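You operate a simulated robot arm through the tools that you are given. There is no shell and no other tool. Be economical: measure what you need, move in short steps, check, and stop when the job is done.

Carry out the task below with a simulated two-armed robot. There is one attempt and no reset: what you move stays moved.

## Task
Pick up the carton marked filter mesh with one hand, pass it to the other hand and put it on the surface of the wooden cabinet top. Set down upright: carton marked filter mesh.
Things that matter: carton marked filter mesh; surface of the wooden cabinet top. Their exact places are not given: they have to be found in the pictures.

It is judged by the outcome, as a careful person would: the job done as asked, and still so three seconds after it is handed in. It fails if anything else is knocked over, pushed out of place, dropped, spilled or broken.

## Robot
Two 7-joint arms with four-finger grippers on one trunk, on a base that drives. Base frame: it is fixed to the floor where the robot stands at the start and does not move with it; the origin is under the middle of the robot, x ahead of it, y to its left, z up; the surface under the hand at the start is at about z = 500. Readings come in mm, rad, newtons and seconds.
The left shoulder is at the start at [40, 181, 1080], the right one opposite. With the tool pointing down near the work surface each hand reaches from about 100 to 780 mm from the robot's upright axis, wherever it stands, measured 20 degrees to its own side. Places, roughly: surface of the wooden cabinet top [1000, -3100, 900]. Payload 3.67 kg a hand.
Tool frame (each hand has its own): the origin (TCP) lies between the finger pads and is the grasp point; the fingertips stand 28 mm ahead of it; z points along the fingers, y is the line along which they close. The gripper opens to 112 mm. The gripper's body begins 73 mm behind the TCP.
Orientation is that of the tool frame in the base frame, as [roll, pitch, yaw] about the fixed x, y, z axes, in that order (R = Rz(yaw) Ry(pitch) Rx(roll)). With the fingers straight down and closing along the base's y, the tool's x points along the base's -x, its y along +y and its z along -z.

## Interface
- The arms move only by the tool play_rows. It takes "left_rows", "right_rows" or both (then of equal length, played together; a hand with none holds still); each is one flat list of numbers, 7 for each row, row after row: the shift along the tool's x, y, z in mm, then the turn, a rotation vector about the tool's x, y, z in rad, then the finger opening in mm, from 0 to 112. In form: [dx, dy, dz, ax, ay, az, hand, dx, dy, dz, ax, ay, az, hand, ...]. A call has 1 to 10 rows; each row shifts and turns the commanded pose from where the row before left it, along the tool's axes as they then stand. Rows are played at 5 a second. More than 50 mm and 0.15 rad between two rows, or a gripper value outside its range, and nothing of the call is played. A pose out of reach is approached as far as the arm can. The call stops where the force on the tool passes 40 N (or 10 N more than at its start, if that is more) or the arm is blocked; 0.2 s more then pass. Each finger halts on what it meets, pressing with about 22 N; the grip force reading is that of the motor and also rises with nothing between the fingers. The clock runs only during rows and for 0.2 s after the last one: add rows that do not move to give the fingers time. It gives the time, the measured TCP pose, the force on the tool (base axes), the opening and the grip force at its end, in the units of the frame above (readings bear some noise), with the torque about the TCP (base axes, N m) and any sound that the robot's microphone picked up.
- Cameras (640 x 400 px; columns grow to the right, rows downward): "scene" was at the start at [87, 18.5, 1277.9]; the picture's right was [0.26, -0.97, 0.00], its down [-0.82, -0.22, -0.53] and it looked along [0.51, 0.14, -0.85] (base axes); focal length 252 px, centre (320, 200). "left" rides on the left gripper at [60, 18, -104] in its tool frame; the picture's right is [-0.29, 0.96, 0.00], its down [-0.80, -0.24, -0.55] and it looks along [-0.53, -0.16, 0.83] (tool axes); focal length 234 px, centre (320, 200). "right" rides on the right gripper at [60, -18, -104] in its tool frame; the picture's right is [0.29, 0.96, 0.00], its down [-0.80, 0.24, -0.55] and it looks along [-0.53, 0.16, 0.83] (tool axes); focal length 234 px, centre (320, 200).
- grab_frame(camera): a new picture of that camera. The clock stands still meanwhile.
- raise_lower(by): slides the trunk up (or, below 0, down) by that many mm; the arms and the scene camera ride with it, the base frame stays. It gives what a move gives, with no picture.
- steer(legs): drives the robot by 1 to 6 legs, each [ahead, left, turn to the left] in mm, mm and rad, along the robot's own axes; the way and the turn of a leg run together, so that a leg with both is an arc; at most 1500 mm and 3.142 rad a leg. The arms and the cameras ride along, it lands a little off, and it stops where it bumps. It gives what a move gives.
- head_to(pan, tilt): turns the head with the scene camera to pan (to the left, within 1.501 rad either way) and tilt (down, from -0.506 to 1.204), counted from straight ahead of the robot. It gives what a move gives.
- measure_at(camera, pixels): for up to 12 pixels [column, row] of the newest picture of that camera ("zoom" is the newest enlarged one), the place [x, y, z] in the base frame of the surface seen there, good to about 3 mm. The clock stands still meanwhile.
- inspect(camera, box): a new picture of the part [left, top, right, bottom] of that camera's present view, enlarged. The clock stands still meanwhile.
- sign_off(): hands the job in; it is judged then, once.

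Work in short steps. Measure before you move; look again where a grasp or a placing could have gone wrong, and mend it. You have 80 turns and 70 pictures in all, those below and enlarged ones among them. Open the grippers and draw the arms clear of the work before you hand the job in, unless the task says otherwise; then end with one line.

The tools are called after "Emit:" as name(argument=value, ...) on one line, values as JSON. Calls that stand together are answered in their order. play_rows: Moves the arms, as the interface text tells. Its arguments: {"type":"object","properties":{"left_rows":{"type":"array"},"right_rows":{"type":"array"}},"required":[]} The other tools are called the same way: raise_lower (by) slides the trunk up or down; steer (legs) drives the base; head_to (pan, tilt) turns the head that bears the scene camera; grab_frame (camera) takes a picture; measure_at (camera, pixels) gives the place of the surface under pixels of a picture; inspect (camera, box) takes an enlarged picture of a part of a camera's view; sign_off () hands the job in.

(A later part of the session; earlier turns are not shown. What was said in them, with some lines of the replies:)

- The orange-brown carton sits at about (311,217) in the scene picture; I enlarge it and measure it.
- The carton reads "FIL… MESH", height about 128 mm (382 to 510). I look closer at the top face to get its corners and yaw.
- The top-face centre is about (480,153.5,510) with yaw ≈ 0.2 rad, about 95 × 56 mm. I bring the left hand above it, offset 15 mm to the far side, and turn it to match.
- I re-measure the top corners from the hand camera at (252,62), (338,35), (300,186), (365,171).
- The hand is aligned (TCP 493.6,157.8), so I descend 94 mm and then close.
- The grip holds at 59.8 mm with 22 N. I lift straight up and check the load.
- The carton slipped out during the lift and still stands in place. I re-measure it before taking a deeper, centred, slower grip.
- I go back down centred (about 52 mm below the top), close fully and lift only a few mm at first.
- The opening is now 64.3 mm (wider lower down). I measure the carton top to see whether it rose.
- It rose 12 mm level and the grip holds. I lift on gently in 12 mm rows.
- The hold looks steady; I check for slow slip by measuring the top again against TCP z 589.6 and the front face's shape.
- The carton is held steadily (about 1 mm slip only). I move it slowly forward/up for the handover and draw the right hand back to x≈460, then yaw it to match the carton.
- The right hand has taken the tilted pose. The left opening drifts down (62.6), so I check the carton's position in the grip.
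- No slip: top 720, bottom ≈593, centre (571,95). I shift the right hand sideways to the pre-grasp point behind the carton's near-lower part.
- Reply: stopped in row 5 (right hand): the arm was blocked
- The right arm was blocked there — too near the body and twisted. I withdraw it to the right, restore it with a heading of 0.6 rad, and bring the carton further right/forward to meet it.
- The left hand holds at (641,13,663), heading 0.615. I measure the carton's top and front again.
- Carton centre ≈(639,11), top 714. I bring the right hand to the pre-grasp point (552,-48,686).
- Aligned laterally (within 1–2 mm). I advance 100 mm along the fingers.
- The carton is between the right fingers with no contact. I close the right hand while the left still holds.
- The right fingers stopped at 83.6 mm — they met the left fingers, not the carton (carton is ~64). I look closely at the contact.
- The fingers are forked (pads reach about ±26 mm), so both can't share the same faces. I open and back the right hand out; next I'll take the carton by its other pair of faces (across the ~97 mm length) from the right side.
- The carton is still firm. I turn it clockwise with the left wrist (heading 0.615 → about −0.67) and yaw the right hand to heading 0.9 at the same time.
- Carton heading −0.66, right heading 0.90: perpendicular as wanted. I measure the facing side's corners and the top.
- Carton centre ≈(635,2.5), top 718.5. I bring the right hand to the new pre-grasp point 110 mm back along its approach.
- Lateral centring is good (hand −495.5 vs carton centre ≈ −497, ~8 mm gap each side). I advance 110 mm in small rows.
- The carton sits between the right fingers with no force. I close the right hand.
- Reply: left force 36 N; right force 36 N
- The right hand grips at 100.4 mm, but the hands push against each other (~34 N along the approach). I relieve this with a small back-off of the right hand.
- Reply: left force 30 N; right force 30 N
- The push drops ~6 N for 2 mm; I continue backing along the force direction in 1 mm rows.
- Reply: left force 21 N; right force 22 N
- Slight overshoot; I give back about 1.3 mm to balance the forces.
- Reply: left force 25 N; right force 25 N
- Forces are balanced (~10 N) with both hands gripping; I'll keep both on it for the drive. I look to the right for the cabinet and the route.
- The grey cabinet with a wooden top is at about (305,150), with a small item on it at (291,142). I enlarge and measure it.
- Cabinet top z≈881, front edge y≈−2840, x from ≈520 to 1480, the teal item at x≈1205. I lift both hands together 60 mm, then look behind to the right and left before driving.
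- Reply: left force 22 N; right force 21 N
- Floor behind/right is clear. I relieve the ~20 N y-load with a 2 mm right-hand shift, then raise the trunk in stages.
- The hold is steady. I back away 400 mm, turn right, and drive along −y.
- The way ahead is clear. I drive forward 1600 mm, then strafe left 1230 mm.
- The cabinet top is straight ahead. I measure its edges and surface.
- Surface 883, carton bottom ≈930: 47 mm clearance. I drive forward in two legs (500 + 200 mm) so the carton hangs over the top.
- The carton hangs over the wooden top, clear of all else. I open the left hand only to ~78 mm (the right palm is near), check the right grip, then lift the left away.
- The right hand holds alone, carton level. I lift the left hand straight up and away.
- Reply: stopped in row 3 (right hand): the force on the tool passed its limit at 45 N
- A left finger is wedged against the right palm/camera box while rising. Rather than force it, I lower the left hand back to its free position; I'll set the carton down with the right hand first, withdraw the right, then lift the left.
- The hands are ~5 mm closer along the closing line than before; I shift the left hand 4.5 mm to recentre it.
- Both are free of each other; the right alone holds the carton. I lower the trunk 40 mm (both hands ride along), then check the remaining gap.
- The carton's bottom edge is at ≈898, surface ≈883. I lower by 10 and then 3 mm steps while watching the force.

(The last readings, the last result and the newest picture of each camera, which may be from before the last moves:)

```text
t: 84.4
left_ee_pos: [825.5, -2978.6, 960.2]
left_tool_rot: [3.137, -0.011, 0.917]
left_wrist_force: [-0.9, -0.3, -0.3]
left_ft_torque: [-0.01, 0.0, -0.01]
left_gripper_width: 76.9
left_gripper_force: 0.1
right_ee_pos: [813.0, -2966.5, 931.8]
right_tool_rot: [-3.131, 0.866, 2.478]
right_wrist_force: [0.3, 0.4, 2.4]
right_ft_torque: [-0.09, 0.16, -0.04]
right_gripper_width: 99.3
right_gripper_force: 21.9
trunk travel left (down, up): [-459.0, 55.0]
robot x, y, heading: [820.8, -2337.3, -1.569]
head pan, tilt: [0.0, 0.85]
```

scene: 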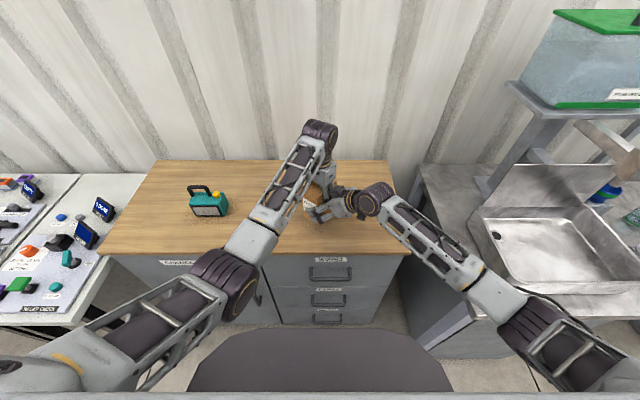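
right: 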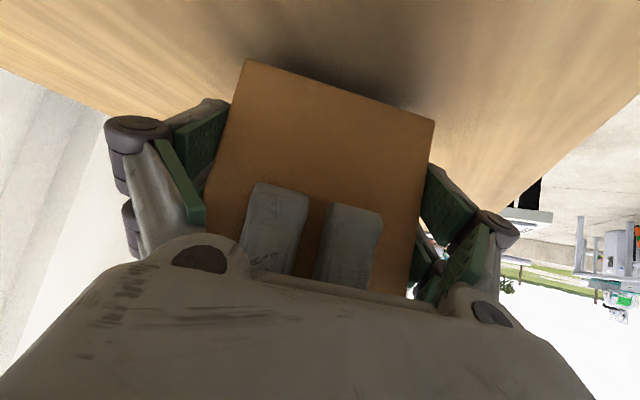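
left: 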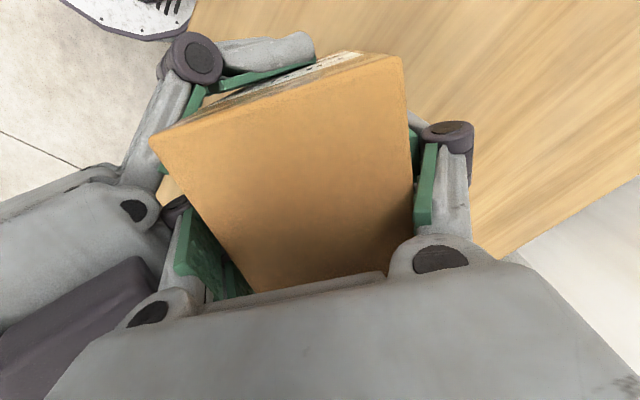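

Contact begins (right fz +2.4 N). I lower 2 mm more and check the readings.

Emit:
raise_lower(by=-2)

Emit:
inspect(camera="right", box=[160, 20, 520, 245])

```text
t: 84.9
left_ee_pos: [825.8, -2976.8, 959.5]
left_tool_rot: [3.139, -0.011, 0.915]
left_wrist_force: [0.3, -0.8, 0.7]
left_ft_torque: [-0.02, 0.0, -0.01]
left_gripper_width: 77.2
left_gripper_force: 0.1
right_ee_pos: [812.4, -2965.9, 931.6]
right_tool_rot: [-3.129, 0.87, 2.477]
right_wrist_force: [-1.5, -0.3, 13.1]
right_ft_torque: [0.15, 0.25, 0.0]
right_gripper_width: 100.0
right_gripper_force: 22.0
trunk travel left (down, up): [-457.0, 57.0]
robot x, y, heading: [824.4, -2335.2, -1.569]
head pan, tilt: [0.0, 0.85]
```

```text
1.78 times, centred on (340, 132) of right
```

zoom: 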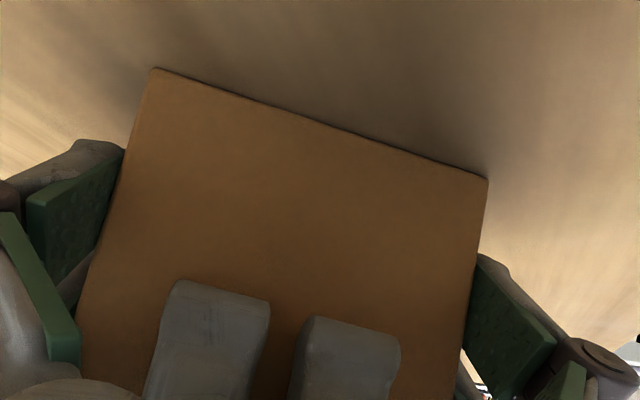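

The carton stands on the wood with 13 N on it. I open the right hand fully and look before withdrawing.

Emit:
play_rows(right_rows=[0, 0, 0, 0, 0, 0, 106, 0, 0, 0, 0, 0, 0, 112, 0, 0, 0, 0, 0, 0, 112])

Emit:
grab_frame(camera="right")

```text
t: 85.7
left_ee_pos: [826.7, -2980.3, 959.6]
left_tool_rot: [3.139, -0.011, 0.915]
left_wrist_force: [-0.9, 0.1, -0.3]
left_ft_torque: [-0.01, -0.01, 0.0]
left_gripper_width: 77.3
left_gripper_force: 0.0
right_ee_pos: [811.5, -2966.8, 928.2]
right_tool_rot: [-3.133, 0.863, 2.477]
right_wrist_force: [-0.8, -0.2, 0.8]
right_ft_torque: [-0.01, 0.03, -0.01]
right_gripper_width: 112.1
right_gripper_force: 0.0
trunk travel left (down, up): [-457.0, 57.0]
robot x, y, heading: [825.9, -2336.0, -1.574]
head pan, tilt: [0.0, 0.85]
```

```text
10 pictures are left
```

right: 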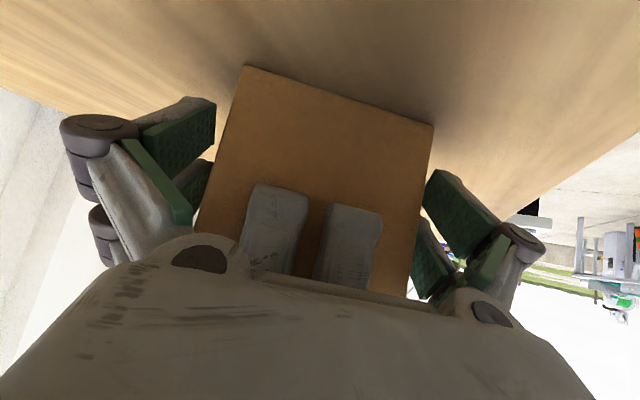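

The fingers are open and clear of both faces, forces ~0. I withdraw the right hand straight back along its fingers, then further back and up.

Emit:
play_rows(right_rows=[0, 0, -12, 0, 0, 0, 112, 0, 0, -15, 0, 0, 0, 112, 0, 0, -20, 0, 0, 0, 112, 0, 0, -20, 0, 0, 0, 112, 0, 0, -25, 0, 0, 0, 112, 0, 0, -30, 0, 0, 0, 112, 0, 0, -40, 0, 0, 0, 112, 0, 0, -40, 0, 0, 0, 112, 0, 0, 0, 0, 0, 0, 112])

Emit:
grab_frame(camera="right")

```text
t: 87.7
left_ee_pos: [825.3, -2980.0, 957.6]
left_tool_rot: [3.139, -0.012, 0.917]
left_wrist_force: [-0.3, -0.1, 0.8]
left_ft_torque: [-0.04, -0.01, -0.03]
left_gripper_width: 77.1
left_gripper_force: 0.6
right_ee_pos: [693.0, -2869.0, 1058.9]
right_tool_rot: [-3.132, 0.864, 2.477]
right_wrist_force: [-0.6, -0.3, -1.2]
right_ft_torque: [0.03, -0.02, 0.01]
right_gripper_width: 111.9
right_gripper_force: 0.0
trunk travel left (down, up): [-457.0, 57.0]
robot x, y, heading: [822.0, -2336.5, -1.569]
head pan, tilt: [0.0, 0.85]
```

```text
9 pictures are left
```

right: 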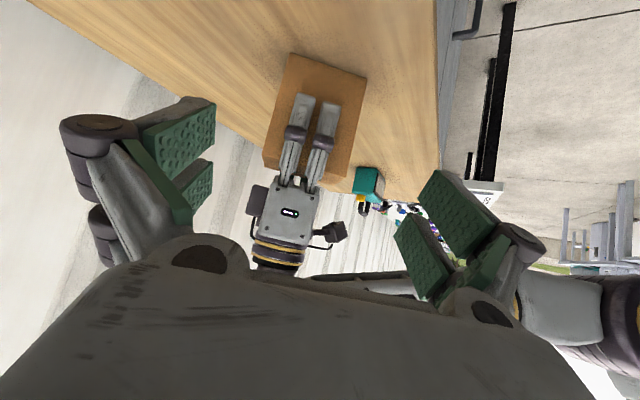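

The carton stands alone on the wood. I open the left hand fully and lift it straight up.

Emit:
play_rows(left_rows=[0, 0, 0, 0, 0, 0, 100, 0, 0, 0, 0, 0, 0, 112, 0, 0, 0, 0, 0, 0, 112, 0, 0, -12, 0, 0, 0, 112, 0, 0, -20, 0, 0, 0, 112, 0, 0, -30, 0, 0, 0, 112, 0, 0, -40, 0, 0, 0, 112, 0, 0, -45, 0, 0, 0, 112, 0, 0, -45, 0, 0, 0, 112, 0, 0, 0, 0, 0, 0, 112])

Emit:
grab_frame(camera="left")

Emit:
measure_at(camera="left", pixels=[[270, 100], [320, 120], [300, 60], [200, 60], [450, 60]])

```text
t: 89.9
left_ee_pos: [820.2, -2981.7, 1152.9]
left_tool_rot: [3.141, -0.014, 0.917]
left_wrist_force: [0.4, -0.7, 0.1]
left_ft_torque: [0.0, 0.0, -0.01]
left_gripper_width: 112.2
left_gripper_force: 0.0
right_ee_pos: [692.2, -2869.9, 1058.5]
right_tool_rot: [-3.132, 0.864, 2.477]
right_wrist_force: [0.6, -0.3, 0.2]
right_ft_torque: [-0.03, 0.0, -0.01]
right_gripper_width: 111.8
right_gripper_force: 0.1
trunk travel left (down, up): [-457.0, 57.0]
robot x, y, heading: [821.5, -2340.0, -1.569]
head pan, tilt: [0.0, 0.85]
```

```text
8 pictures are left
```

left: 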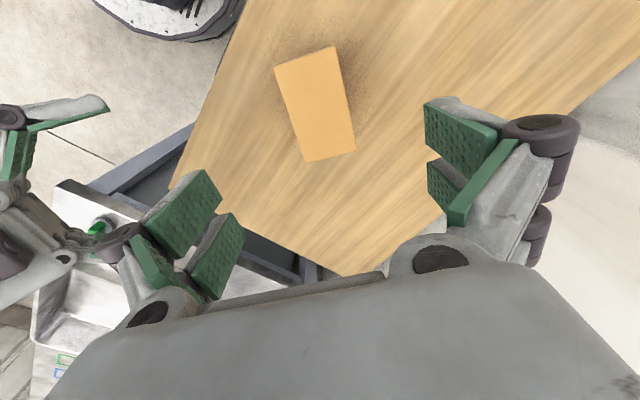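

```text
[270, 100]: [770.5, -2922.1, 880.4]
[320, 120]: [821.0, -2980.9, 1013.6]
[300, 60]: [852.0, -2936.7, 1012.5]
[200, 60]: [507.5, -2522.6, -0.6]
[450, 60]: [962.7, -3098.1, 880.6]
```

The carton stands upright (top 1013 on 881 wood), clear of the hands. I back the robot straight away 450 mm and take a final look.

Emit:
steer(legs=[[-450, 0, 0]])

Emit:
grab_frame(camera="scene")

```text
t: 92.7
left_ee_pos: [817.9, -2535.6, 1151.5]
left_tool_rot: [-3.14, -0.011, 0.912]
left_wrist_force: [-0.4, 0.4, -0.4]
left_ft_torque: [0.0, 0.01, -0.04]
left_gripper_width: 112.2
left_gripper_force: 0.0
right_ee_pos: [691.6, -2423.7, 1058.9]
right_tool_rot: [-3.133, 0.863, 2.473]
right_wrist_force: [0.1, -0.1, 0.1]
right_ft_torque: [0.03, 0.01, 0.01]
right_gripper_width: 112.1
right_gripper_force: 0.1
trunk travel left (down, up): [-457.0, 57.0]
robot x, y, heading: [823.4, -1883.9, -1.574]
head pan, tilt: [0.0, 0.85]
```

```text
7 pictures are left
```

scene: 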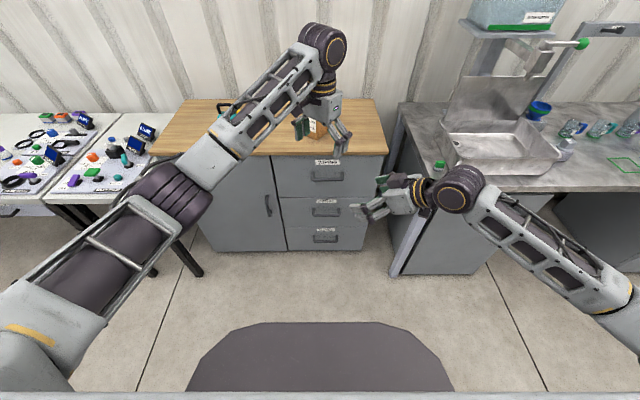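

The arm hides the carton partly; I check it once more with an enlarged view.

Emit:
inspect(camera="scene", box=[260, 90, 380, 165])

```text
5.33 times, centred on (320, 128) of scene
```

zoom: 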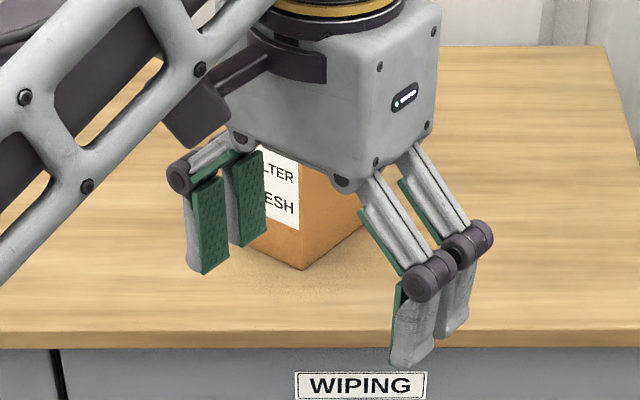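

The carton stands upright on the wooden top with its label readable, both hands are open and clear. I hand the job in.

Emit:
sign_off()

```text
The job is handed in.
```

The filter mesh carton was picked up with the left hand, passed to the right, and stands upright on the wooden cabinet top; both hands are open and clear, and nothing else was knocked over or moved.
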